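You operate a simulated robot arm through the tools that you are given. There is no shell and no other tool. Be economical: measure what you need, move in short steps, check, and stop when the job is done.

The job below is to be done with a simulated robot arm. You get a single attempt, and the scene is never put back.

JOB
Stack the plum white tub from the top of the long steel table on top of the malai white tub. Take the NUT milk bottle from the bench top before the pumps and put it on the bench top before the blender. Put the coin roll labelled "TWO" from the bench end beside the pumps on top of the green cube and the coin roll that says "TEN" on the middle of the long bench. Take the syrup bottle from the top of the wooden table and leave it on the bench top before the pumps. Take the orange tin that says "salt" from the middle of the long bench and put it on the left end of the long bench. Put the large measuring cup on the top of the wooden table away on the top of the bin table. The order is free. Set down upright: milk bottle, coin roll, syrup bottle, orange tin, large measuring cup.

It is judged by the outcome, as a careful person would: the job done as asked, and still so three seconds after it is handed in. It fails if anything else is knocked over, pushed out of place, dropped, spilled or broken.

ROBOT AND FRAMES
A 7-joint arm with a two-finger parallel gripper on a trunk, on a base that drives. Base frame: it is fixed to the floor where the robot stands at the start and does not move with it; the origin is under the middle of the robot, x ahead of it, y to its left, z up. Readings come in mm, rad, newtons and seconds.
With the tool pointing down near the work surface it reaches from about 300 to 720 mm from the robot's upright axis, wherever it stands. Its first joint turns from -2.897 to 2.897 rad. Places, roughly: bench top before the blender (38x23 cm) [5720, -1260, 840]; bench top before the pumps (24x29 cm) [5760, -1880, 840]; coin roll [5750, -2250, 1000]; green cube (4x4x3 cm) [5700, -2100, 900]; large measuring cup (8x7x22 cm) [9300, -3600, 900]; left end of the long bench [10500, -1300, 900]; middle of the long bench [10500, -2500, 900]; milk bottle [5750, -2000, 1000]; orange tin [10500, -2500, 1000]; syrup bottle [8750, -3500, 1000]; top of the bin table (144x15 cm) [6720, -2360, 700]; white tub [750, -500, 1000]. Payload 1.57 kg.
The tool frame sits at the grasp point between the pads (the TCP): z along the fingers, y along the line on which they close. The tips reach 30 mm beyond it. The gripper opens to 80 mm. The fingers are 17 mm wide and 12 mm thick; the gripper's body (40 by 82 mm) begins 80 mm behind the TCP.
Orientation is that of the tool frame in the base frame, as a unit quaternion [w, x, y, z]. With the fingers straight down and closing along the base's y, the tool's x points along the base's -x, its y along +y and its z along -z.

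CONTROLS
- The arm moves only by the tool play_rows. Its argument "deltas" is a list that holds one entry, the list of rows, each a list of 7 numbers: the finger opening in mm, from 0 to 80, then the shift along the tool's x, y, z in mm, then the turn, a rotation vector about the tool's x, y, z in degrees. In form: [[[claw, x, y, z, ax, ay, az], ...]]. A call has 1 to 20 rows; each row is the pose to reach, as a shift and turn from the pose commanded when the call began, along the tool's axes at that moment. Each row takes 0.2 s and may step no farther than 50 mm and 0.15 rad from the row before; otherwise, or with a gripper value out of range, the whole call is refused. Where a pose cannot be reached the arm comes as near as it can. A force on the tool above 40 N (or 10 N above the force at the start of the call, whichever is more), or a blocked arm, ends the call early, and 0.2 s more pass. Each finger travels about 72 mm/s and halts on what it meets, pressing with about 33 N; the grip force reading is that of the motor and also rises with nothing between the fingers. The clock runs only during rows and for 0.2 s after the last one: add rows that repeat a pose to give the fingers time. The reply holds the time, the measured pose of the TCP, the force on the tool along the base axes, the opening and the grip force, in the units named above and with some noise, with the torque about the TCP (base axes, N m) and any sound that the robot's microphone picked up.
- Cameras (640 x 400 px; columns grow to the right, rows downward): "scene" is now at [-28.3, 88.7, 1492.8]; the picture's right is [-0.74, -0.67, 0.00], its down [-0.38, 0.42, -0.83] and it looks along [0.56, -0.61, -0.56] (base axes); focal length 262 px, centre (320, 200). "wrist" rides on the gripper at [72, -7, -122] in the tool frame; the picture's right is [0.09, 1.00, 0.00], its down [-0.84, 0.08, -0.54] and it looks along [-0.54, 0.05, 0.84] (tool axes); focal length 238 px, centre (320, 200). There is no depth. A picture from a camera that has moved, and an enlarged one, comes with that camera's place and axes in the base frame and with its lens. The place of the scene camera against the robot may be out by one fixed shift of up to 25 mm in any direction.
- capture(camera): a new picture of that camera. The clock stands still meanwhile.
- slide_trunk(by): slides the trunk up (or, below 0, down) by that many mm; the arm and the scene camera ride with it, the base frame stays. It gives what a move gives, with no picture.
- drive_base(legs): drives the robot by 1 to 6 legs, each [ahead, left, turn to the left] in mm, mm and rad, along the robot's own axes; the way and the turn of a leg run together, so that a leg with both is an arc; at most 1500 mm and 3.142 rad a leg. The arm and the cameras ride along, it lands a little off, and it stops where it bumps. It gives what a move gives.
- turn_head(pan, tilt): turns the head with the scene camera to pan (to the left, within 1.501 rad either way) and tilt (down, from -0.506 to 1.204), counted from straight ahead of the robot. It gives what a move gives.
- inspect(camera, box): a new picture of the part [left, top, right, bottom] of that camera's present view, enlarged. The clock stands still meanwhile.
- job_done(): hands the job in; it is judged then, once.

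Go step by step. Nothing tells you exact positions but the pictures and the camera data: compare them with the known pose of the tool, close in by small moves and look again before you grip or let go. The budget is 207 turns and 180 pictures, counting those below and the enlarged ones. Unless the task says otherwise, let go and move clear before handing in, and close with one line.

The tools are called after "Emit:" by a JSON object that holds its "op" and its "data". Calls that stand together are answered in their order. play_rows: Moves the arm, as the interface text tells. Its arguments: {"type":"object","properties":{"deltas":{"type":"array","items":{"type":"array","items":{"type":"array","items":{"type":"number"}}}}},"required":["deltas"]} The other tools are called the same way: slide_trunk (by) slides the trunk up or down; drive_base (legs) drives the base; turn_head (pan, tilt) turns the head that bears the scene camera; capture (camera) takes a picture; inspect (camera, box) takes an enlarged picture of a part of a camera's view; job_done () hands the job in.

At the start:

```text
t: 0.0
tool_pos: [241.2, -328.6, 1138.8]
orientation: [0.0, 0.001, 1.0, -0.001]
contact_force: [-0.5, 0.3, 0.1]
wrist_torque: [-0.03, -0.02, -0.02]
opening: 79.9
finger_force: 0.0
trunk travel left (down, up): [-300.0, 180.0]
robot x, y, heading: [-0.2, -0.7, 0.005]
head pan, tilt: [-0.836, 0.595]
```

scene: 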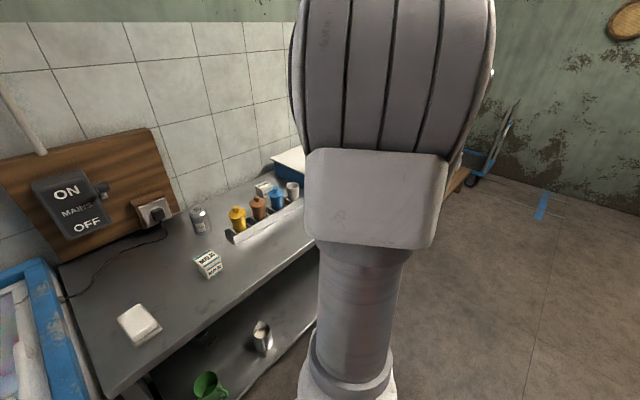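
wrist: 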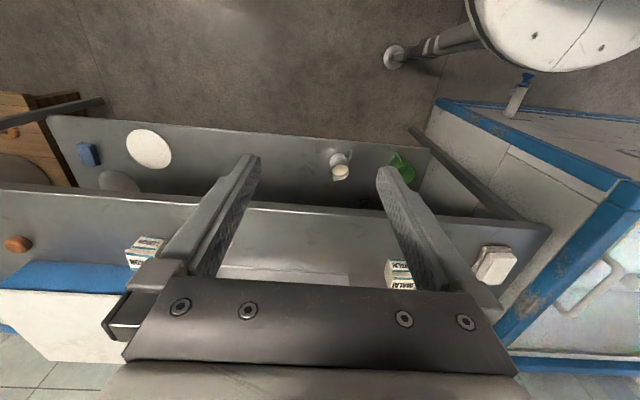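

I see a steel table with small white tubs ahead of the robot; the arm blocks part of the head view. I'll enlarge both views to read the labels.

Emit:
{"op": "inspect", "data": {"camera": "scene", "box": [60, 160, 320, 360]}}

Emit:
{"op": "inspect", "data": {"camera": "wrist", "box": [100, 200, 540, 320]}}

```text
2.00 times, centred on (190, 260) of scene
camera zoom: at [-28.3, 88.7, 1492.8], right [-0.74, -0.67, 0.0], down [-0.38, 0.42, -0.83], along [0.56, -0.61, -0.56], focal length 525 px, centre (580, 80)
```

zoom: 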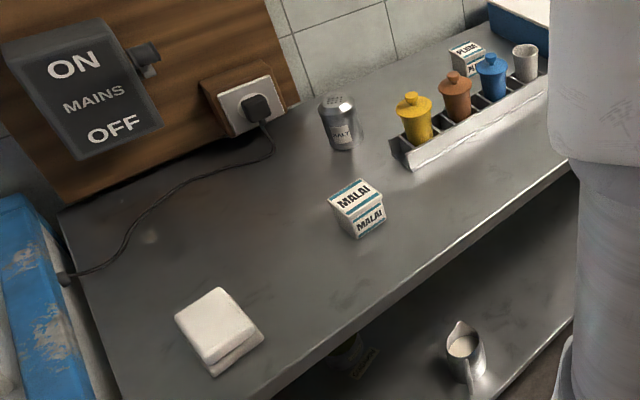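

```text
1.45 times, centred on (320, 260) of wrist
camera zoom: at [169.5, -334.7, 1261.9], right [-0.09, 1.0, 0.0], down [0.84, 0.08, 0.54], along [0.54, 0.05, -0.84], focal length 347 px, centre (320, 113)
```

zoom: 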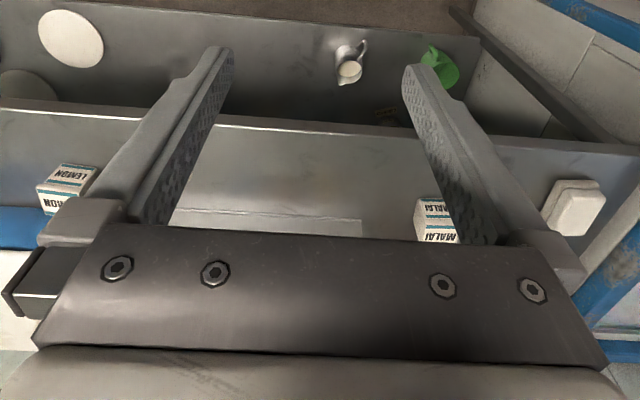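

The plum tub is at the back of the table, around (760, -420), and the malai tub is near (610, -90); the table's front edge is around x=415. I'll move sideways to face the plum tub.

Emit:
{"op": "drive_base", "data": {"legs": [[0, -330, 0]]}}

Emit:
{"op": "turn_head", "data": {"pan": 0.0, "tilt": 0.75}}

Emit:
{"op": "capture", "data": {"camera": "scene"}}

Emit:
{"op": "capture", "data": {"camera": "wrist"}}

```text
t: 3.0
tool_pos: [241.9, -654.4, 1139.9]
orientation: [0.0, -0.001, 1.0, 0.001]
contact_force: [-0.2, 0.0, 0.8]
wrist_torque: [0.02, 0.03, 0.0]
opening: 80.0
finger_force: 0.1
trunk travel left (down, up): [-300.0, 180.0]
robot x, y, heading: [0.1, -328.5, 0.003]
head pan, tilt: [-0.836, 0.595]
```

```text
t: 4.2
tool_pos: [242.1, -654.3, 1140.5]
orientation: [0.0, -0.001, 1.0, 0.0]
contact_force: [0.1, -0.3, 0.3]
wrist_torque: [-0.05, -0.03, -0.01]
opening: 80.1
finger_force: 0.1
trunk travel left (down, up): [-300.0, 180.0]
robot x, y, heading: [-0.1, -328.3, -0.001]
head pan, tilt: [0.0, 0.75]
```

```text
175 pictures are left
camera scene: at [-4.8, -171.4, 1479.4], right [0.0, -1.0, 0.0], down [-0.68, 0.0, -0.73], along [0.73, 0.0, -0.68], focal length 262 px, centre (320, 200)
```

scene: 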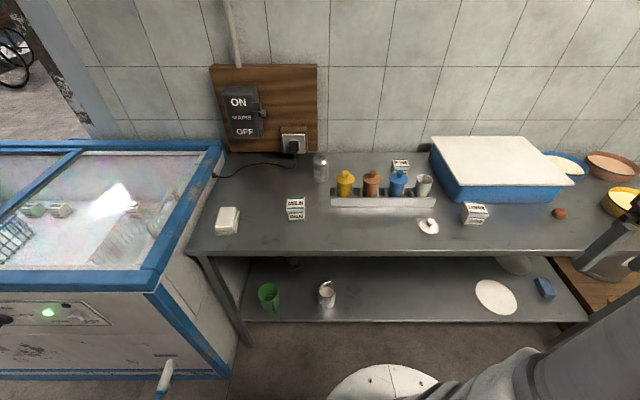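

```text
174 pictures are left
camera wrist: at [170.3, -660.2, 1261.9], right [-0.09, 1.0, 0.0], down [0.84, 0.08, 0.54], along [0.54, 0.05, -0.84], focal length 238 px, centre (320, 200)
```

wrist: 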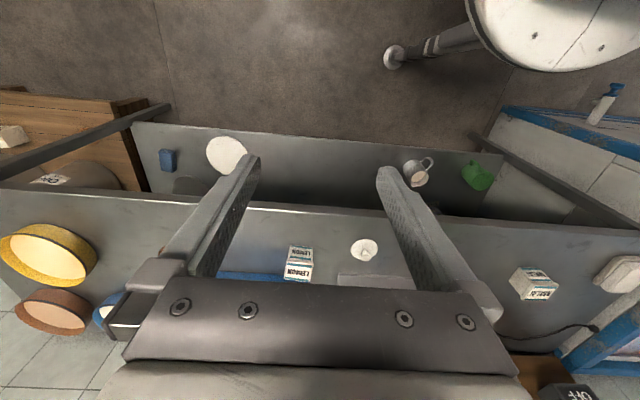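

The view is clear now: plum behind the spice rack, malai at the left, lemon at the right. I'll check the base's clearance to the table before driving ahead.

Emit:
{"op": "turn_head", "data": {"pan": 0.0, "tilt": 1.2}}

Emit:
{"op": "capture", "data": {"camera": "scene"}}

```text
t: 5.1
tool_pos: [242.3, -654.4, 1139.9]
orientation: [-0.001, -0.001, 1.0, 0.0]
contact_force: [-0.7, -0.2, 1.0]
wrist_torque: [-0.01, 0.03, 0.03]
opening: 80.1
finger_force: 0.2
trunk travel left (down, up): [-300.0, 180.0]
robot x, y, heading: [-2.2, -321.5, 0.001]
head pan, tilt: [0.0, 1.201]
```

```text
173 pictures are left
camera scene: at [-31.7, -171.4, 1447.7], right [0.0, -1.0, 0.0], down [-0.93, 0.0, -0.36], along [0.36, 0.0, -0.93], focal length 262 px, centre (320, 200)
```

scene: 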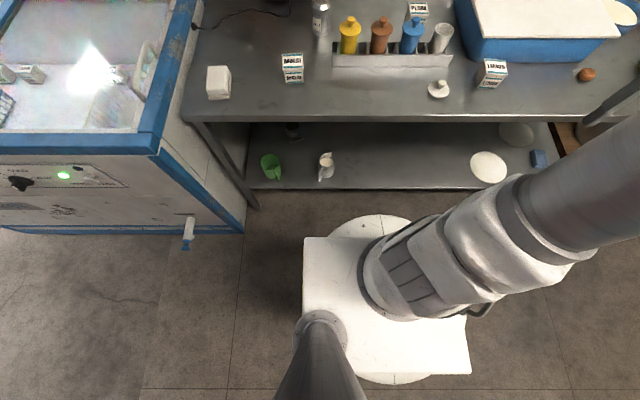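

The gap ahead looks sufficient. I'll drive ahead and right a little so the plum tub comes into reach.

Emit:
{"op": "drive_base", "data": {"legs": [[0, -110, 0], [140, 0, 0]]}}

Emit:
{"op": "turn_head", "data": {"pan": 0.1, "tilt": 0.85}}

Emit:
{"op": "capture", "data": {"camera": "scene"}}

```text
t: 7.7
tool_pos: [377.4, -761.0, 1138.5]
orientation: [0.0, 0.0, 1.0, 0.0]
contact_force: [-0.6, -0.3, -0.2]
wrist_torque: [-0.02, -0.04, -0.01]
opening: 80.0
finger_force: 0.1
trunk travel left (down, up): [-300.0, 180.0]
robot x, y, heading: [133.1, -433.9, 0.005]
head pan, tilt: [0.0, 1.201]
```

```text
t: 8.5
tool_pos: [379.7, -760.4, 1140.4]
orientation: [-0.001, 0.0, 1.0, 0.0]
contact_force: [-1.0, 0.1, -0.6]
wrist_torque: [0.01, 0.01, 0.0]
opening: 80.0
finger_force: 0.1
trunk travel left (down, up): [-300.0, 180.0]
robot x, y, heading: [135.5, -435.0, -0.004]
head pan, tilt: [0.099, 0.85]
```

```text
172 pictures are left
camera scene: at [127.4, -270.3, 1471.3], right [0.1, -0.99, 0.0], down [-0.75, -0.07, -0.66], along [0.66, 0.07, -0.75], focal length 262 px, centre (320, 200)
```

scene: 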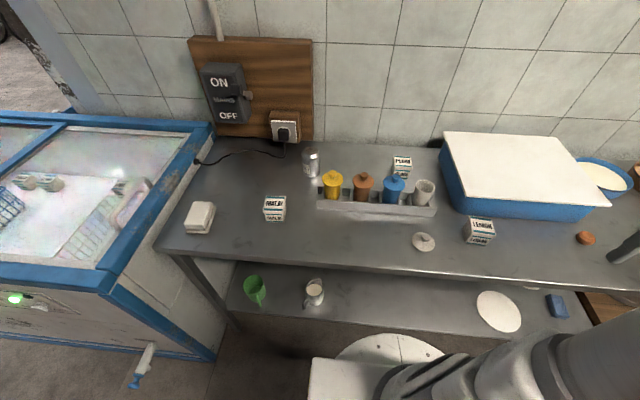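

I'll move the arm toward a point above the plum tub, staying high, and look with the wrist camera.

Emit:
{"op": "play_rows", "data": {"deltas": [[[80, -38, 28, 0, 0, 0, 0], [80, -76, 56, 0, 0, 0, 0], [80, -114, 84, 0, 0, 0, 0], [80, -152, 112, 0, 0, 0, 0], [80, -190, 140, 0, 0, 0, 0], [80, -228, 168, 0, 0, 0, 0], [80, -266, 196, 0, 0, 0, 0], [80, -304, 224, 0, 0, 0, 0], [80, -342, 252, 0, 0, 0, 0], [80, -380, 280, 0, 0, 0, 0], [80, -380, 280, 20, 0, 0, 0]]]}}

Emit:
{"op": "capture", "data": {"camera": "wrist"}}

Emit:
{"op": "capture", "data": {"camera": "scene"}}

```text
t: 10.9
tool_pos: [757.3, -481.1, 1119.0]
orientation: [0.0, 0.0, 1.0, 0.001]
contact_force: [0.1, -1.0, 0.1]
wrist_torque: [-0.01, 0.03, 0.0]
opening: 80.0
finger_force: 0.0
trunk travel left (down, up): [-300.0, 180.0]
robot x, y, heading: [137.2, -430.5, -0.003]
head pan, tilt: [0.099, 0.85]
```

```text
171 pictures are left
camera wrist: at [685.1, -487.3, 1241.1], right [-0.09, 1.0, 0.0], down [0.84, 0.08, 0.54], along [0.54, 0.05, -0.84], focal length 238 px, centre (320, 200)
```

wrist: 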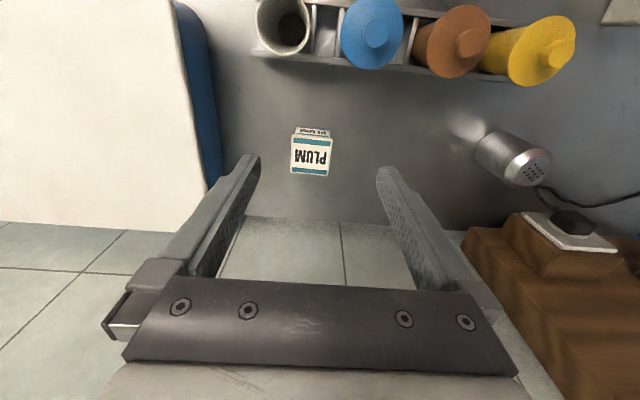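

```text
170 pictures are left
camera scene: at [127.7, -270.1, 1471.4], right [0.1, -0.99, 0.0], down [-0.75, -0.08, -0.66], along [0.66, 0.07, -0.75], focal length 262 px, centre (320, 200)
```

scene: 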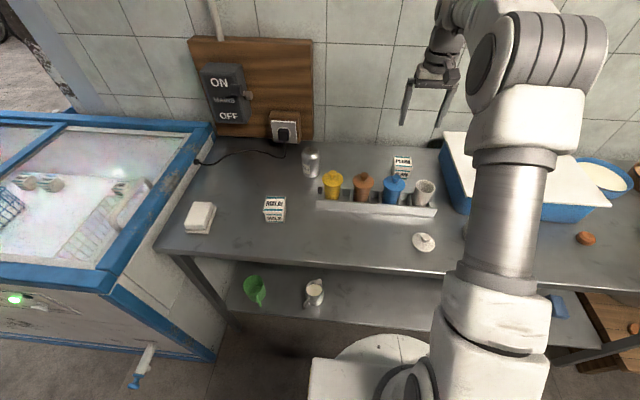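

The plum tub is about 58 mm wide, with its centre near (824, -488) and its top near z=900. I'll centre above it and go down partway.

Emit:
{"op": "play_rows", "data": {"deltas": [[[80, -33, -3, 0, 0, 0, 0], [80, -66, -6, 0, 0, 0, 0], [80, -66, -6, 40, 0, 0, 0], [80, -66, -6, 80, 0, 0, 0], [80, -66, -6, 120, 0, 0, 0], [80, -66, -6, 150, 0, 0, 0], [80, -66, -6, 150, 0, 0, 0]]]}}

Emit:
{"op": "capture", "data": {"camera": "wrist"}}

Emit:
{"op": "inspect", "data": {"camera": "scene", "box": [300, 90, 500, 215]}}

```text
t: 12.5
tool_pos: [822.1, -484.2, 967.1]
orientation: [0.001, 0.0, 1.0, 0.0]
contact_force: [0.1, 0.2, -0.1]
wrist_torque: [0.03, 0.0, 0.02]
opening: 80.1
finger_force: 0.1
trunk travel left (down, up): [-300.0, 180.0]
robot x, y, heading: [134.7, -431.3, -0.003]
head pan, tilt: [0.099, 0.85]
```

```text
169 pictures are left
camera wrist: at [750.7, -490.9, 1090.0], right [-0.09, 1.0, 0.0], down [0.84, 0.08, 0.54], along [0.54, 0.05, -0.84], focal length 238 px, centre (320, 200)
```

wrist: 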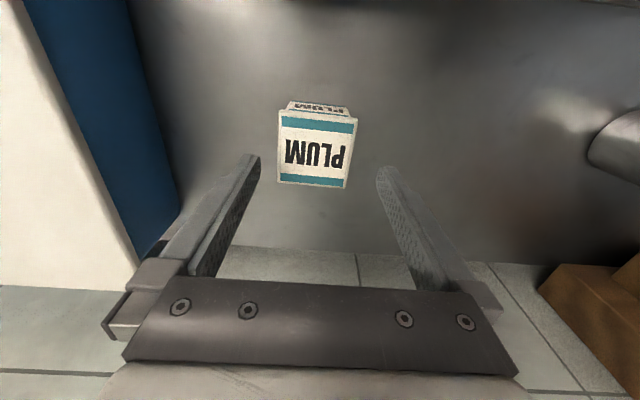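

```text
3.20 times, centred on (400, 152) of scene
camera zoom: at [127.5, -270.2, 1471.4], right [0.1, -0.99, 0.0], down [-0.75, -0.08, -0.66], along [0.66, 0.07, -0.75], focal length 840 px, centre (64, 352)
```

zoom: 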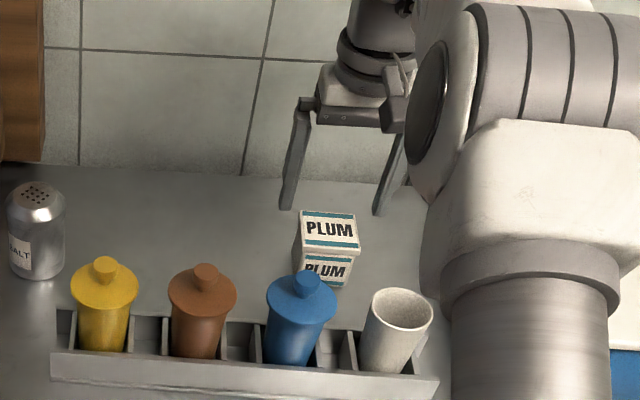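

The tub sits between the fingers (about 821, -487). I'll descend 68 mm, then close.

Emit:
{"op": "play_rows", "data": {"deltas": [[[80, 0, -3, 25, 0, 0, 0], [80, 0, -3, 45, 0, 0, 0], [80, 0, -3, 58, 0, 0, 0], [80, 0, -3, 68, 0, 0, 0], [80, 0, -3, 68, 0, 0, 0]]]}}

Emit:
{"op": "capture", "data": {"camera": "wrist"}}

Emit:
{"op": "inspect", "data": {"camera": "scene", "box": [300, 90, 500, 215]}}

```text
t: 13.7
tool_pos: [822.8, -490.6, 901.0]
orientation: [0.001, -0.001, 1.0, 0.0]
contact_force: [0.7, 1.0, 1.1]
wrist_torque: [0.03, 0.01, 0.0]
opening: 79.9
finger_force: 0.0
trunk travel left (down, up): [-300.0, 180.0]
robot x, y, heading: [136.4, -432.1, -0.002]
head pan, tilt: [0.099, 0.85]
```

```text
167 pictures are left
camera wrist: at [752.3, -496.1, 1023.5], right [-0.09, 1.0, 0.0], down [0.84, 0.08, 0.54], along [0.54, 0.05, -0.84], focal length 238 px, centre (320, 200)
```

wrist: 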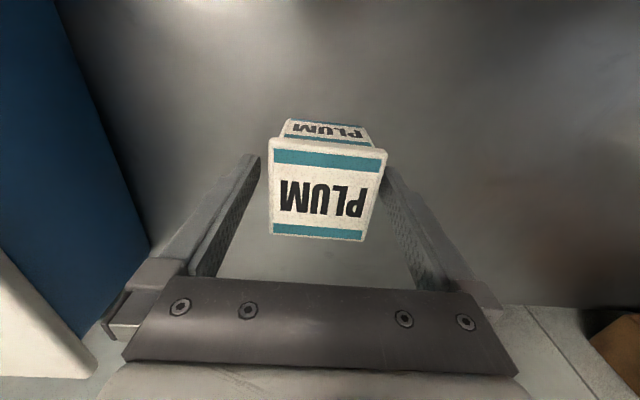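

```text
3.20 times, centred on (400, 152) of scene
camera zoom: at [127.5, -270.2, 1471.4], right [0.1, -0.99, 0.0], down [-0.75, -0.08, -0.66], along [0.66, 0.07, -0.75], focal length 840 px, centre (64, 352)
```

zoom: 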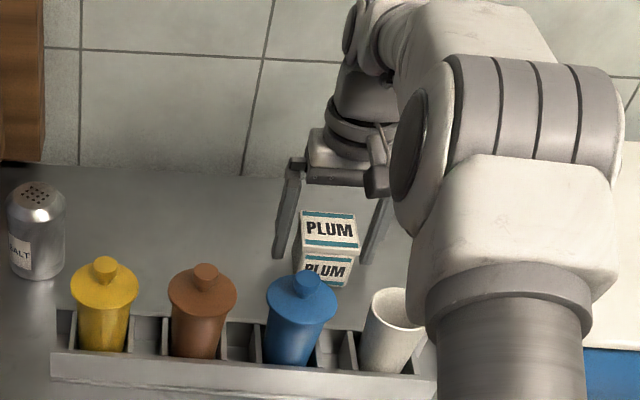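

The tub is well centred between the fingers, with the TCP about 15 mm below its top. Closing and lifting.

Emit:
{"op": "play_rows", "data": {"deltas": [[[60, 0, 2, 4, 0, 0, 0], [40, 0, 2, 4, 0, 0, 0], [40, 0, 2, 4, 0, 0, 0], [40, 0, 2, 4, 0, 0, 0]]]}}

```text
t: 14.7
tool_pos: [824.8, -488.5, 899.5]
orientation: [0.001, 0.0, 1.0, 0.0]
contact_force: [-0.5, -2.0, 3.9]
wrist_torque: [-0.07, 0.12, 0.05]
opening: 57.3
finger_force: 33.0
trunk travel left (down, up): [-300.0, 180.0]
robot x, y, heading: [136.8, -429.9, 0.001]
head pan, tilt: [0.099, 0.85]
```

Gripped at 57 mm. I'll lift straight up, then swing over toward the malai tub.

Emit:
{"op": "play_rows", "data": {"deltas": [[[40, 0, 0, -40, 0, 0, 0], [40, 0, 0, -85, 0, 0, 0], [40, 0, 0, -130, 0, 0, 0], [40, 0, 0, -175, 0, 0, 0], [40, 22, 42, -175, 0, 0, 0], [40, 44, 84, -175, 0, 0, 0], [40, 66, 126, -175, 0, 0, 0], [40, 88, 168, -175, 0, 0, 0], [40, 110, 210, -175, 0, 0, 0], [40, 132, 252, -175, 0, 0, 0], [40, 154, 294, -175, 0, 0, 0], [40, 176, 336, -175, 0, 0, 0], [40, 200, 375, -175, 0, 0, 0], [40, 200, 375, -175, 0, 0, 0]]]}}

Emit:
{"op": "capture", "data": {"camera": "wrist"}}

Emit:
{"op": "capture", "data": {"camera": "scene"}}

```text
t: 17.7
tool_pos: [627.3, -112.9, 1071.2]
orientation: [0.0, 0.0, 1.0, 0.0]
contact_force: [-0.2, 0.5, -2.4]
wrist_torque: [0.03, -0.01, -0.02]
opening: 57.2
finger_force: 33.5
trunk travel left (down, up): [-300.0, 180.0]
robot x, y, heading: [143.0, -431.3, 0.003]
head pan, tilt: [0.099, 0.85]
```

```text
165 pictures are left
camera wrist: at [555.9, -119.4, 1192.9], right [-0.09, 1.0, 0.0], down [0.84, 0.08, 0.54], along [0.54, 0.05, -0.84], focal length 238 px, centre (320, 200)
```

wrist: 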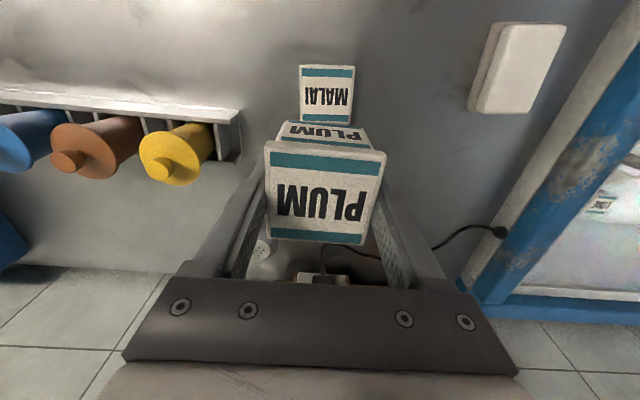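

```text
164 pictures are left
camera scene: at [127.4, -270.0, 1471.4], right [0.1, -0.99, 0.0], down [-0.75, -0.08, -0.66], along [0.66, 0.07, -0.75], focal length 262 px, centre (320, 200)
```

scene: 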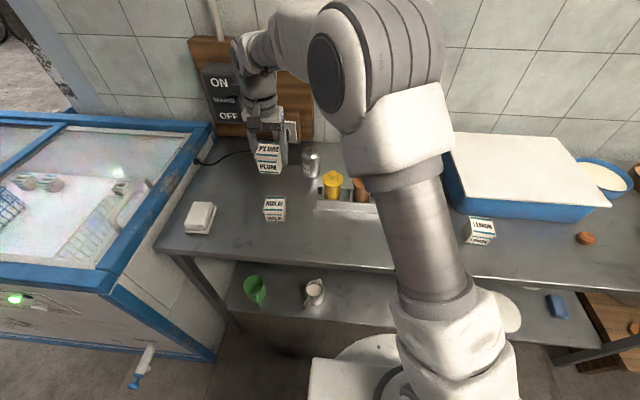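

The malai tub's top centre is near (599, -109), yawed about 5°. I'll align over it and go down partway.

Emit:
{"op": "play_rows", "data": {"deltas": [[[40, 14, 2, 0, 0, 0, -3], [40, 28, 4, 0, 0, 0, -5], [40, 28, 4, 30, 0, 0, -5], [40, 28, 4, 60, 0, 0, -5], [40, 28, 4, 80, 0, 0, -5], [40, 28, 4, 80, 0, 0, -5]]]}}

Emit:
{"op": "capture", "data": {"camera": "wrist"}}

Emit:
{"op": "inspect", "data": {"camera": "scene", "box": [200, 130, 360, 230]}}

```text
t: 19.1
tool_pos: [596.1, -110.3, 993.9]
orientation: [-0.001, -0.043, 0.999, 0.0]
contact_force: [0.4, 0.3, -1.1]
wrist_torque: [0.03, -0.01, 0.0]
opening: 57.3
finger_force: 32.4
trunk travel left (down, up): [-300.0, 180.0]
robot x, y, heading: [141.3, -430.9, -0.002]
head pan, tilt: [0.099, 0.85]
```

```text
163 pictures are left
camera wrist: at [525.3, -123.0, 1115.6], right [-0.18, 0.98, 0.0], down [0.83, 0.15, 0.54], along [0.53, 0.1, -0.84], focal length 238 px, centre (320, 200)
```

wrist: 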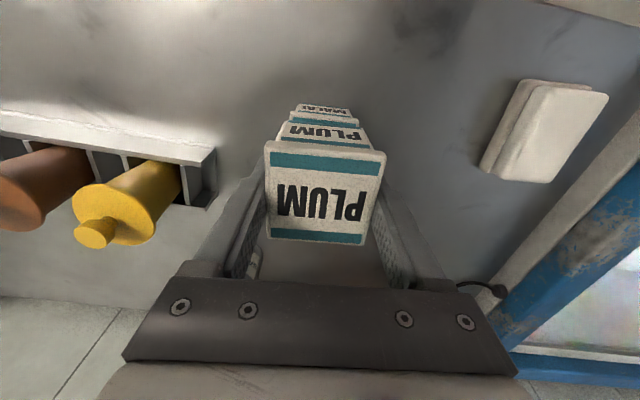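

```text
4.00 times, centred on (280, 180) of scene
camera zoom: at [127.6, -270.1, 1471.4], right [0.1, -0.99, 0.0], down [-0.75, -0.08, -0.66], along [0.66, 0.07, -0.75], focal length 1050 px, centre (480, 280)
```

zoom: 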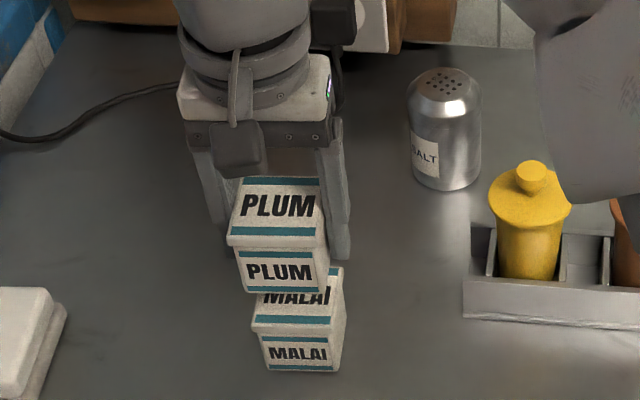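

The stack is aligned in both views. I'll lower slowly until contact.

Emit:
{"op": "play_rows", "data": {"deltas": [[[40, 0, 0, 12, 0, 0, 0], [40, 0, 0, 22, 0, 0, 0], [40, 0, 0, 28, 0, 0, 0], [40, 0, 0, 32, 0, 0, 0], [40, 0, 0, 35, 0, 0, 0], [40, 0, 0, 35, 0, 0, 0]]]}}

Emit:
{"op": "inspect", "data": {"camera": "scene", "box": [220, 150, 340, 225]}}

Emit:
{"op": "inspect", "data": {"camera": "wrist", "box": [240, 80, 420, 192]}}

```text
t: 20.5
tool_pos: [594.6, -109.4, 958.3]
orientation: [0.001, -0.044, 0.999, 0.0]
contact_force: [-0.1, 0.7, -1.0]
wrist_torque: [-0.01, -0.01, -0.01]
opening: 57.3
finger_force: 32.4
trunk travel left (down, up): [-300.0, 180.0]
robot x, y, heading: [136.8, -432.8, 0.003]
head pan, tilt: [0.099, 0.85]
```

```text
5.33 times, centred on (280, 188) of scene
camera zoom: at [127.5, -270.2, 1471.4], right [0.1, -0.99, 0.0], down [-0.75, -0.08, -0.66], along [0.66, 0.07, -0.75], focal length 1400 px, centre (533, 267)
```

zoom: 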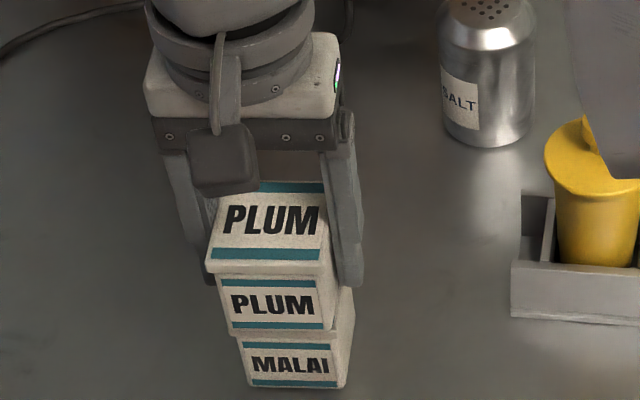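

```text
3.56 times, centred on (330, 136) of wrist
camera zoom: at [525.1, -121.5, 1079.5], right [-0.18, 0.98, 0.0], down [0.83, 0.15, 0.54], along [0.53, 0.1, -0.84], focal length 848 px, centre (284, 428)
```

zoom: 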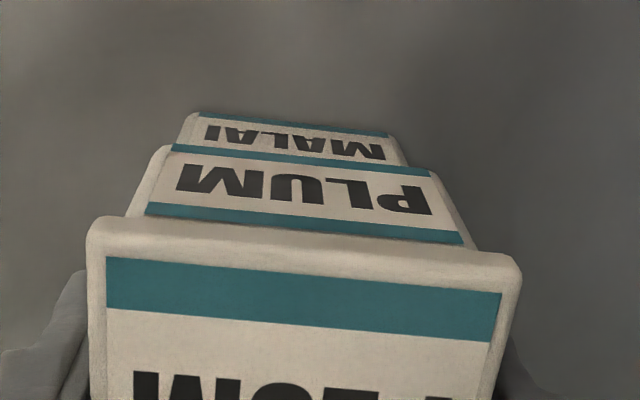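

Still no contact, and the plum tub sits a few mm too near the robot. I'll shift 5 mm away and continue lowering in fine steps.

Emit:
{"op": "play_rows", "data": {"deltas": [[[40, -5, 0, 0, 0, 0, 0], [40, -5, 0, 2, 0, 0, 0], [40, -5, 0, 4, 0, 0, 0], [40, -5, 0, 6, 0, 0, 0], [40, -5, 0, 6, 0, 0, 0]]]}}

Emit:
{"op": "inspect", "data": {"camera": "scene", "box": [220, 150, 340, 225]}}

Emit:
{"op": "inspect", "data": {"camera": "wrist", "box": [240, 80, 420, 192]}}

```text
t: 21.7
tool_pos: [600.3, -107.9, 954.2]
orientation: [0.002, -0.043, 0.999, 0.001]
contact_force: [-1.5, 0.1, 18.1]
wrist_torque: [-0.24, 0.32, 0.01]
opening: 57.3
finger_force: 33.0
trunk travel left (down, up): [-300.0, 180.0]
robot x, y, heading: [136.1, -433.7, -0.002]
head pan, tilt: [0.099, 0.85]
```

```text
5.33 times, centred on (280, 188) of scene
camera zoom: at [126.3, -271.0, 1471.8], right [0.1, -0.99, 0.0], down [-0.75, -0.07, -0.66], along [0.66, 0.07, -0.75], focal length 1400 px, centre (533, 267)
```

zoom: 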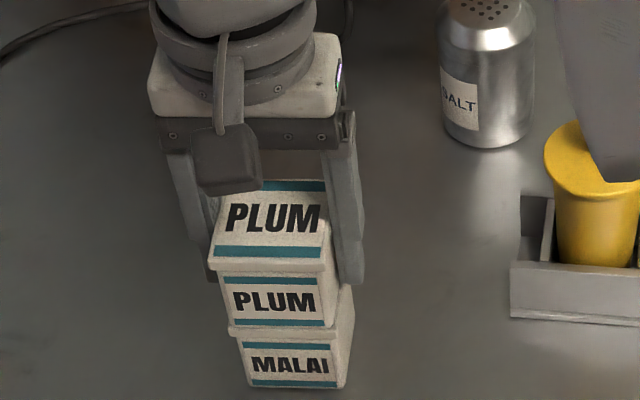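

```text
3.56 times, centred on (330, 136) of wrist
camera zoom: at [529.5, -121.2, 1075.6], right [-0.18, 0.98, 0.0], down [0.82, 0.15, 0.55], along [0.54, 0.1, -0.84], focal length 848 px, centre (284, 428)
```

zoom: 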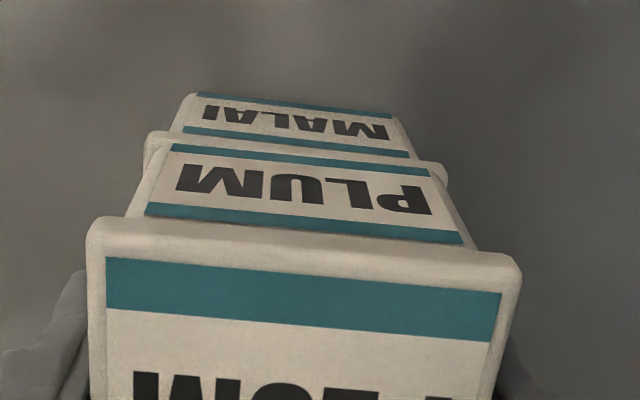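

It rests well centred on the malai tub. I'll release and rise.

Emit:
{"op": "play_rows", "data": {"deltas": [[[57, 0, 0, -2, 0, 0, 0], [66, 0, 0, -2, 0, 0, 0], [78, 0, 0, -2, 0, 0, 0], [78, 0, 0, -2, 0, 0, 0], [78, 0, 0, -30, 0, 0, 0], [78, 0, 0, -70, 0, 0, 0], [78, 0, 0, -115, 0, 0, 0], [78, 0, 0, -160, 0, 0, 0], [78, 40, 0, -180, 0, 0, 0]]]}}

Emit:
{"op": "inspect", "data": {"camera": "scene", "box": [200, 130, 360, 230]}}

```text
t: 23.7
tool_pos: [561.6, -111.2, 1134.9]
orientation: [0.001, -0.044, 0.999, 0.0]
contact_force: [0.0, 0.1, -0.4]
wrist_torque: [-0.01, 0.04, 0.0]
opening: 78.2
finger_force: 0.1
trunk travel left (down, up): [-300.0, 180.0]
robot x, y, heading: [139.1, -430.5, -0.003]
head pan, tilt: [0.099, 0.85]
```

```text
4.00 times, centred on (280, 180) of scene
camera zoom: at [127.6, -270.2, 1471.4], right [0.1, -0.99, 0.0], down [-0.75, -0.08, -0.66], along [0.66, 0.07, -0.75], focal length 1050 px, centre (480, 280)
```

zoom: 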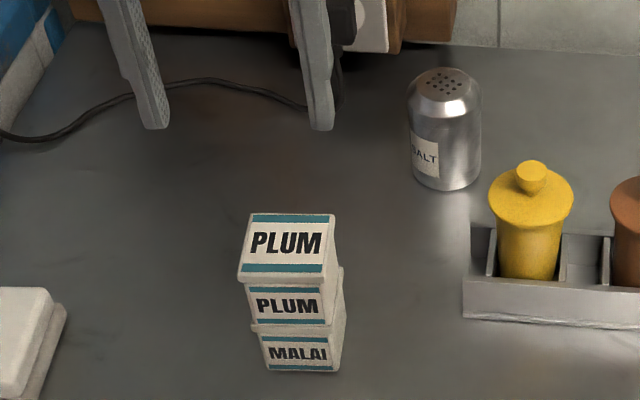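

The stack stands. I'll fold the arm back and look around for the way to the next bench.

Emit:
{"op": "play_rows", "data": {"deltas": [[[78, 10, -47, 0, 0, 0, 1], [78, 20, -94, 0, 0, 0, 2], [78, 30, -141, 0, 0, 0, 3], [78, 40, -188, 0, 0, 0, 4], [78, 50, -235, 0, 0, 0, 5], [78, 60, -282, 0, 0, 0, 5], [78, 70, -329, 0, 0, 0, 5], [78, 80, -376, 0, 0, 0, 5], [78, 90, -423, 0, 0, 0, 5], [78, 100, -470, 0, 0, 0, 5], [78, 110, -517, 0, 0, 0, 5], [78, 120, -560, 0, 0, 0, 5]]]}}

Emit:
{"op": "turn_head", "data": {"pan": -1.4, "tilt": 0.3}}

Emit:
{"op": "capture", "data": {"camera": "scene"}}

Emit:
{"op": "turn_head", "data": {"pan": 1.4, "tilt": 0.3}}

Emit:
{"op": "capture", "data": {"camera": "scene"}}

```text
t: 26.3
tool_pos: [489.9, -683.4, 1129.2]
orientation: [-0.001, -0.001, 1.0, 0.0]
contact_force: [-0.7, -0.2, 0.0]
wrist_torque: [-0.04, -0.01, 0.01]
opening: 77.9
finger_force: 0.0
trunk travel left (down, up): [-300.0, 180.0]
robot x, y, heading: [137.5, -432.2, 0.002]
head pan, tilt: [0.099, 0.85]
```

```text
t: 27.9
tool_pos: [490.9, -681.6, 1130.1]
orientation: [0.001, 0.0, 1.0, 0.0]
contact_force: [-0.1, 0.4, -1.0]
wrist_torque: [-0.02, 0.02, 0.0]
opening: 78.2
finger_force: 0.2
trunk travel left (down, up): [-300.0, 180.0]
robot x, y, heading: [140.0, -429.4, -0.004]
head pan, tilt: [-1.4, 0.3]
```

```text
156 pictures are left
camera scene: at [65.7, -370.0, 1519.7], right [-0.99, -0.17, 0.0], down [-0.05, 0.29, -0.96], along [0.16, -0.94, -0.3], focal length 262 px, centre (320, 200)
```

scene: 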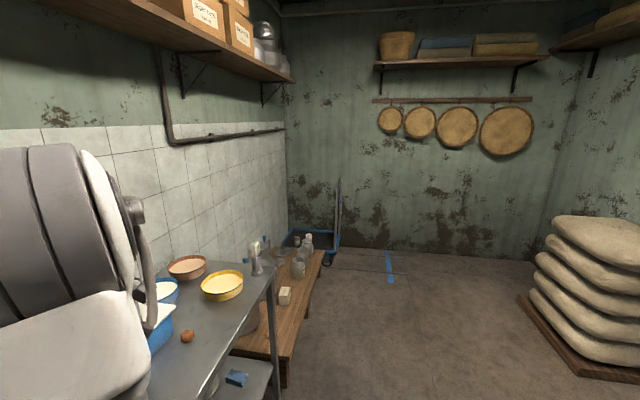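

```text
t: 30.4
tool_pos: [491.9, -681.1, 1129.0]
orientation: [0.0, 0.0, 1.0, 0.0]
contact_force: [-0.2, 0.4, 0.2]
wrist_torque: [0.01, 0.0, 0.01]
opening: 78.0
finger_force: 0.0
trunk travel left (down, up): [-300.0, 180.0]
robot x, y, heading: [137.9, -433.1, -0.002]
head pan, tilt: [1.4, 0.3]
```

```text
155 pictures are left
camera scene: at [65.5, -186.0, 1519.8], right [0.99, -0.17, 0.0], down [-0.05, -0.29, -0.96], along [0.16, 0.94, -0.3], focal length 262 px, centre (320, 200)
```

scene: 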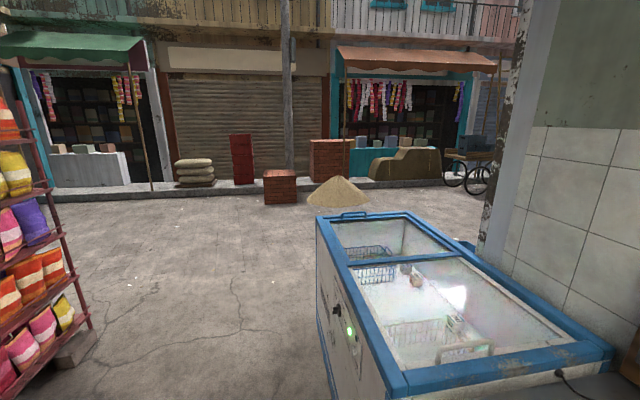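

To the left is the open street; the shops I need are reached that way. I'll back off, drive out past the freezer, and look along the street.

Emit:
{"op": "drive_base", "data": {"legs": [[-590, 0, 0], [0, 1250, 0], [0, 1250, 0]]}}

Emit:
{"op": "turn_head", "data": {"pan": 0.0, "tilt": 0.25}}

Emit:
{"op": "capture", "data": {"camera": "scene"}}

```text
t: 53.2
tool_pos: [-53.5, 1823.1, 1129.5]
orientation: [0.0, 0.012, 1.0, 0.0]
contact_force: [-0.1, -0.5, -0.1]
wrist_torque: [0.0, 0.02, 0.0]
opening: 77.9
finger_force: 0.1
trunk travel left (down, up): [-300.0, 180.0]
robot x, y, heading: [-403.3, 2080.6, -0.023]
head pan, tilt: [1.4, 0.3]
```

```text
t: 54.8
tool_pos: [-54.2, 1822.5, 1130.1]
orientation: [-0.001, 0.012, 1.0, 0.0]
contact_force: [0.1, -0.1, -0.2]
wrist_torque: [-0.01, -0.01, -0.01]
opening: 78.1
finger_force: 0.0
trunk travel left (down, up): [-300.0, 180.0]
robot x, y, heading: [-399.5, 2082.2, -0.023]
head pan, tilt: [0.0, 0.25]
```

```text
154 pictures are left
camera scene: at [-392.1, 2234.4, 1524.5], right [-0.02, -1.0, 0.0], down [-0.25, 0.01, -0.97], along [0.97, -0.02, -0.25], focal length 262 px, centre (320, 200)
```

scene: 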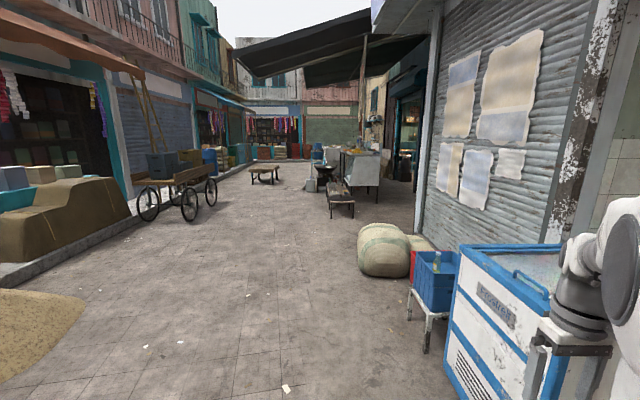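

The street runs along +x and the lane near y≈2900 is clear. I'll drive ahead and look again.

Emit:
{"op": "drive_base", "data": {"legs": [[1250, 500, 0.023], [1300, 250, 0], [1200, 50, 0]]}}

Emit:
{"op": "turn_head", "data": {"pan": -0.5, "tilt": 0.25}}

Emit:
{"op": "capture", "data": {"camera": "scene"}}

```text
t: 79.3
tool_pos: [3733.6, 2740.3, 1129.0]
orientation: [-0.001, -0.018, 1.0, 0.0]
contact_force: [0.2, -0.9, -0.2]
wrist_torque: [0.01, -0.01, -0.01]
opening: 77.9
finger_force: 0.1
trunk travel left (down, up): [-300.0, 180.0]
robot x, y, heading: [3369.4, 2979.7, 0.033]
head pan, tilt: [0.0, 0.25]
```

```text
t: 80.3
tool_pos: [3733.6, 2740.9, 1129.2]
orientation: [0.001, -0.018, 1.0, 0.0]
contact_force: [-0.5, -0.9, 0.0]
wrist_torque: [0.02, 0.01, 0.0]
opening: 78.1
finger_force: 0.1
trunk travel left (down, up): [-300.0, 180.0]
robot x, y, heading: [3373.7, 2974.9, 0.039]
head pan, tilt: [-0.499, 0.25]
```

```text
153 pictures are left
camera scene: at [3363.1, 3087.5, 1524.5], right [-0.45, -0.9, 0.0], down [-0.22, 0.11, -0.97], along [0.87, -0.43, -0.25], focal length 262 px, centre (320, 200)
```

scene: 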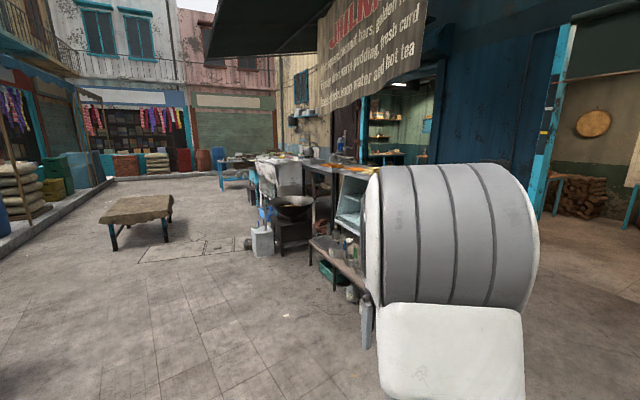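

The arm hides part of the view; I'll pan further right.

Emit:
{"op": "turn_head", "data": {"pan": -1.3, "tilt": 0.2}}

Emit:
{"op": "capture", "data": {"camera": "scene"}}

```text
t: 81.4
tool_pos: [3734.8, 2741.0, 1129.6]
orientation: [0.0, -0.018, 1.0, 0.001]
contact_force: [0.0, -0.5, -1.2]
wrist_torque: [0.0, 0.01, 0.04]
opening: 77.9
finger_force: 0.2
trunk travel left (down, up): [-300.0, 180.0]
robot x, y, heading: [3369.4, 2974.3, 0.041]
head pan, tilt: [-1.3, 0.201]
```

```text
152 pictures are left
camera scene: at [3307.7, 3040.4, 1529.1], right [-0.95, -0.3, 0.0], down [-0.06, 0.19, -0.98], along [0.3, -0.93, -0.2], focal length 262 px, centre (320, 200)
```

scene: 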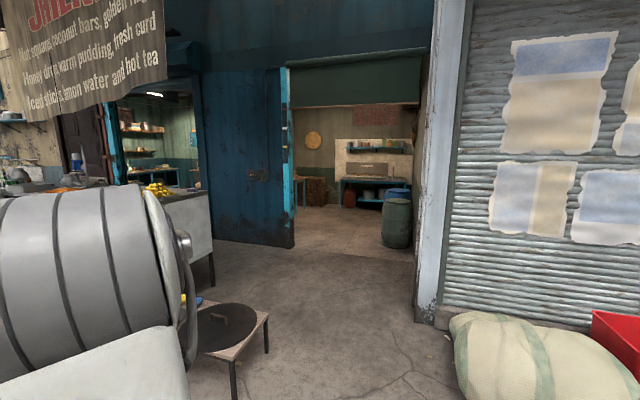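

The entrance is between the pillar (x≈3100) and the blue partition (x≈4850). I'll drive in along x≈3650, then angle toward x≈4200.

Emit:
{"op": "drive_base", "data": {"legs": [[250, -1470, -0.04], [0, -600, 0], [550, -1150, 0]]}}

Emit:
{"op": "turn_head", "data": {"pan": -0.9, "tilt": 0.3}}

Emit:
{"op": "capture", "data": {"camera": "scene"}}

Emit:
{"op": "turn_head", "data": {"pan": 0, "tilt": 0.3}}

Emit:
{"op": "capture", "data": {"camera": "scene"}}

```text
t: 105.7
tool_pos: [4643.3, -475.1, 1129.0]
orientation: [0.0, -0.013, 1.0, 0.0]
contact_force: [0.4, -0.5, -0.7]
wrist_torque: [-0.03, 0.04, -0.03]
opening: 78.1
finger_force: 0.0
trunk travel left (down, up): [-300.0, 180.0]
robot x, y, heading: [4282.5, -233.5, 0.026]
head pan, tilt: [-1.3, 0.201]
```

```text
t: 106.6
tool_pos: [4641.8, -475.2, 1129.2]
orientation: [0.0, -0.013, 1.0, 0.0]
contact_force: [1.1, 0.3, 0.4]
wrist_torque: [0.02, 0.0, 0.01]
opening: 78.1
finger_force: 0.0
trunk travel left (down, up): [-300.0, 180.0]
robot x, y, heading: [4282.9, -235.9, 0.021]
head pan, tilt: [-0.901, 0.3]
```

```text
151 pictures are left
camera scene: at [4251.2, -154.5, 1519.8], right [-0.77, -0.64, 0.0], down [-0.19, 0.23, -0.96], along [0.61, -0.73, -0.3], focal length 262 px, centre (320, 200)
```

scene: 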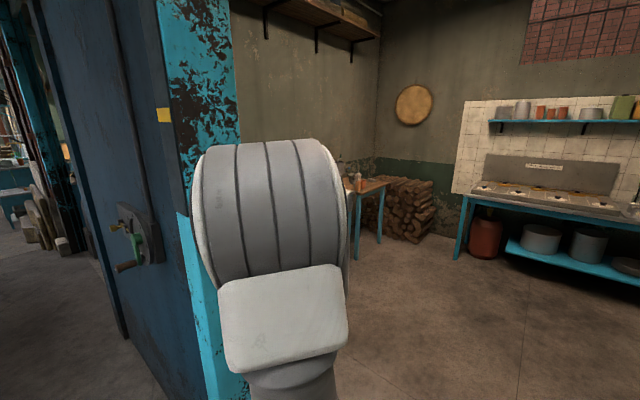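

```text
t: 107.8
tool_pos: [4642.5, -474.5, 1129.3]
orientation: [0.0, -0.013, 1.0, -0.001]
contact_force: [-0.4, -0.5, -0.7]
wrist_torque: [-0.01, -0.02, -0.01]
opening: 78.0
finger_force: 0.0
trunk travel left (down, up): [-300.0, 180.0]
robot x, y, heading: [4284.5, -236.5, 0.026]
head pan, tilt: [0.0, 0.3]
```

```text
150 pictures are left
camera scene: at [4284.7, -80.4, 1519.8], right [0.03, -1.0, 0.0], down [-0.3, -0.01, -0.96], along [0.95, 0.02, -0.3], focal length 262 px, centre (320, 200)
```

scene: 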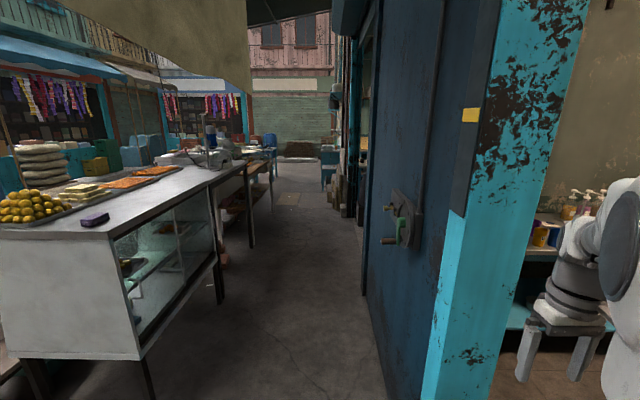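

The kitchen with the pump bench is to the right, faced along +x. I'll slide right to come in front of it.

Emit:
{"op": "drive_base", "data": {"legs": [[0, -1450, -0.026]]}}

Emit:
{"op": "turn_head", "data": {"pan": 0.1, "tilt": 0.4}}

Emit:
{"op": "capture", "data": {"camera": "scene"}}

```text
t: 118.6
tool_pos: [4663.0, -1901.4, 1130.3]
orientation: [0.0, -0.004, 1.0, 0.001]
contact_force: [0.3, 0.3, 0.2]
wrist_torque: [-0.05, 0.01, 0.06]
opening: 77.9
finger_force: 0.1
trunk travel left (down, up): [-300.0, 180.0]
robot x, y, heading: [4302.2, -1653.8, 0.005]
head pan, tilt: [0.0, 0.3]
```

```text
t: 119.3
tool_pos: [4660.8, -1900.0, 1128.9]
orientation: [0.0, -0.005, 1.0, 0.0]
contact_force: [-0.5, -0.1, -0.3]
wrist_torque: [0.02, 0.0, -0.02]
opening: 77.9
finger_force: 0.1
trunk travel left (down, up): [-300.0, 180.0]
robot x, y, heading: [4307.2, -1657.0, 0.009]
head pan, tilt: [0.099, 0.4]
```

```text
149 pictures are left
camera scene: at [4310.1, -1490.5, 1510.5], right [0.11, -0.99, 0.0], down [-0.39, -0.04, -0.92], along [0.92, 0.1, -0.39], focal length 262 px, centre (320, 200)
```

scene: 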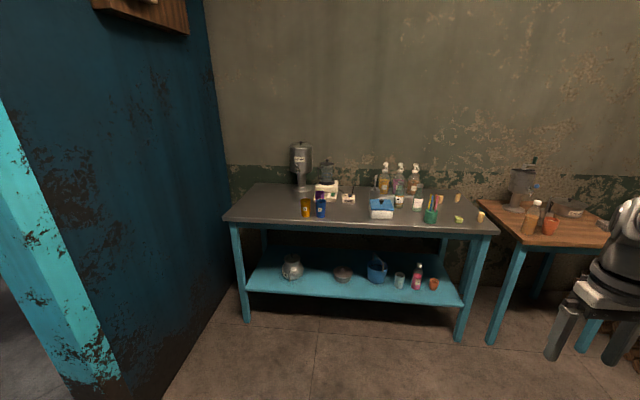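

I see the bench with two milk cartons at the left and the pumps behind. Let me enlarge to read labels.

Emit:
{"op": "inspect", "data": {"camera": "scene", "box": [270, 140, 400, 230]}}

Emit:
{"op": "inspect", "data": {"camera": "scene", "box": [370, 150, 500, 240]}}

```text
4.44 times, centred on (335, 185) of scene
camera zoom: at [4310.1, -1490.5, 1510.5], right [0.11, -0.99, 0.0], down [-0.39, -0.04, -0.92], along [0.92, 0.1, -0.39], focal length 1167 px, centre (253, 267)
```

zoom: 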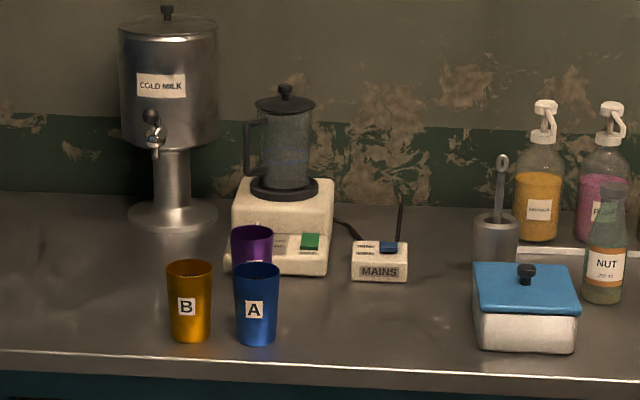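

```text
4.44 times, centred on (435, 195) of scene
camera zoom: at [4310.1, -1490.5, 1510.5], right [0.11, -0.99, 0.0], down [-0.39, -0.04, -0.92], along [0.92, 0.1, -0.39], focal length 1167 px, centre (-191, 222)
```

zoom: 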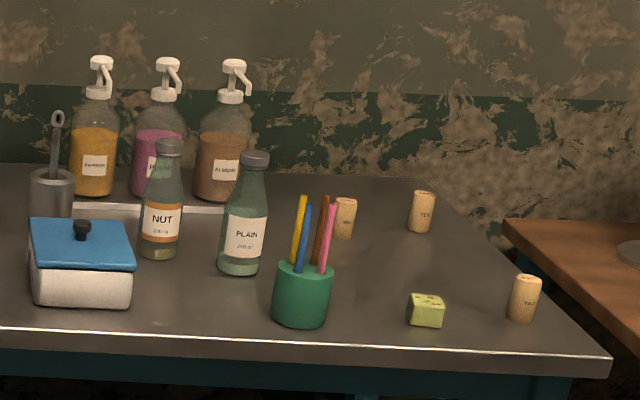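

The NUT bottle is near (5800, -1810); TWO stands at the right front and TEN behind. I'll drive up to the bench.

Emit:
{"op": "drive_base", "data": {"legs": [[850, -200, -0.009]]}}

Emit:
{"op": "turn_head", "data": {"pan": 0.0, "tilt": 0.8}}

Emit:
{"op": "capture", "data": {"camera": "scene"}}

Emit:
{"op": "capture", "data": {"camera": "wrist"}}

```text
t: 125.0
tool_pos: [5489.2, -2084.2, 1130.5]
orientation: [0.0, -0.007, 1.0, 0.0]
contact_force: [0.2, -0.6, -0.4]
wrist_torque: [-0.03, 0.03, -0.01]
opening: 77.9
finger_force: 0.1
trunk travel left (down, up): [-300.0, 180.0]
robot x, y, heading: [5132.1, -1838.7, 0.012]
head pan, tilt: [0.099, 0.4]
```

```text
t: 125.9
tool_pos: [5488.1, -2083.5, 1129.4]
orientation: [0.0, -0.007, 1.0, 0.0]
contact_force: [-0.1, -0.3, 0.1]
wrist_torque: [0.0, -0.01, -0.01]
opening: 78.1
finger_force: 0.1
trunk travel left (down, up): [-300.0, 180.0]
robot x, y, heading: [5132.9, -1840.2, 0.019]
head pan, tilt: [0.0, 0.799]
```

```text
146 pictures are left
camera scene: at [5123.7, -1685.3, 1475.5], right [0.01, -1.0, 0.0], down [-0.72, -0.01, -0.7], along [0.7, 0.01, -0.72], focal length 262 px, centre (320, 200)
```

scene: 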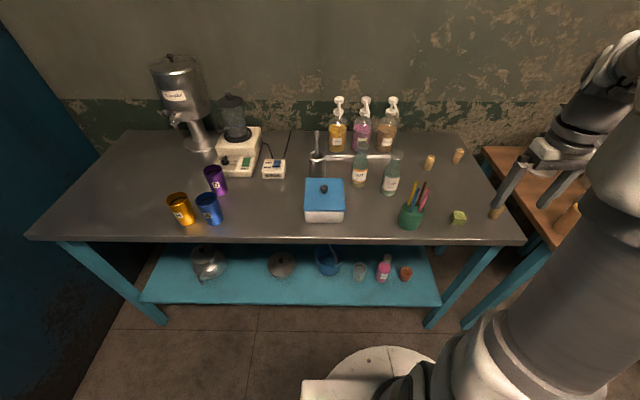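

```text
145 pictures are left
camera wrist: at [5417.5, -2091.5, 1251.6], right [-0.11, 0.99, 0.0], down [0.84, 0.09, 0.54], along [0.54, 0.06, -0.84], focal length 238 px, centre (320, 200)
```

wrist: 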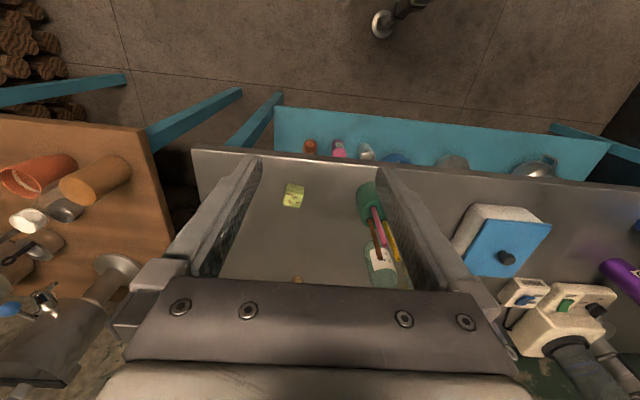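

Now drive closer, about 115 mm, then bring the gripper over toward the NUT bottle.

Emit:
{"op": "drive_base", "data": {"legs": [[115, 0, -0.015]]}}

Emit:
{"op": "play_rows", "data": {"deltas": [[[80, 0, 20, -40, 0, 0, 0], [80, -15, 65, -40, 0, 0, 0], [80, -30, 110, -40, 0, 0, 0], [80, -45, 155, -40, 0, 0, 0], [80, -60, 200, -40, 0, 0, 0], [80, -75, 230, -40, 0, 0, 0], [80, -75, 230, -40, 0, 0, 0]]]}}

Emit:
{"op": "capture", "data": {"camera": "wrist"}}

Emit:
{"op": "capture", "data": {"camera": "scene"}}

```text
t: 127.3
tool_pos: [5604.1, -2088.4, 1128.8]
orientation: [-0.001, 0.001, 1.0, 0.0]
contact_force: [0.4, -0.3, 0.1]
wrist_torque: [-0.02, 0.01, -0.01]
opening: 78.1
finger_force: 0.0
trunk travel left (down, up): [-300.0, 180.0]
robot x, y, heading: [5250.0, -1835.9, -0.003]
head pan, tilt: [0.0, 0.799]
```

```text
t: 128.9
tool_pos: [5679.4, -1861.1, 1170.0]
orientation: [-0.001, 0.001, 1.0, 0.0]
contact_force: [1.4, -0.4, -0.9]
wrist_torque: [0.01, -0.03, 0.03]
opening: 79.8
finger_force: 0.1
trunk travel left (down, up): [-300.0, 180.0]
robot x, y, heading: [5249.7, -1838.0, 0.001]
head pan, tilt: [0.0, 0.799]
```

```text
144 pictures are left
camera wrist: at [5606.7, -1868.3, 1292.1], right [-0.09, 1.0, 0.0], down [0.84, 0.08, 0.54], along [0.54, 0.05, -0.84], focal length 238 px, centre (320, 200)
```

wrist: 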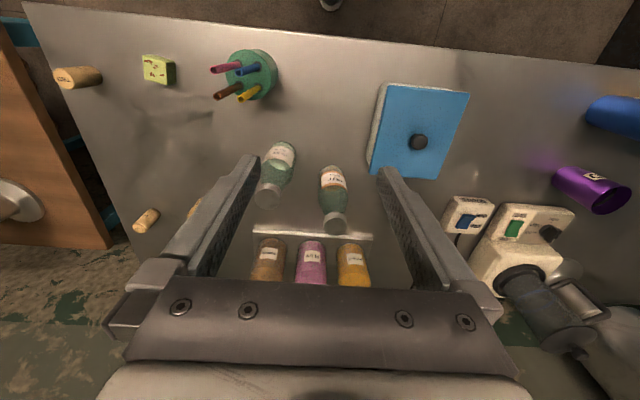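

```text
143 pictures are left
camera scene: at [5244.4, -1684.5, 1475.4], right [0.0, -1.0, 0.0], down [-0.72, 0.0, -0.7], along [0.7, 0.0, -0.72], focal length 262 px, centre (320, 200)
```

scene: 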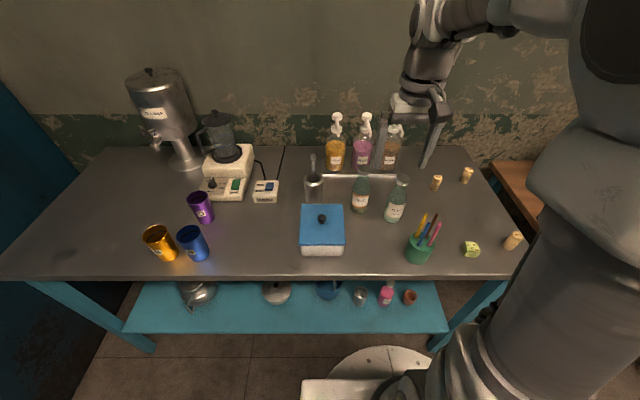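

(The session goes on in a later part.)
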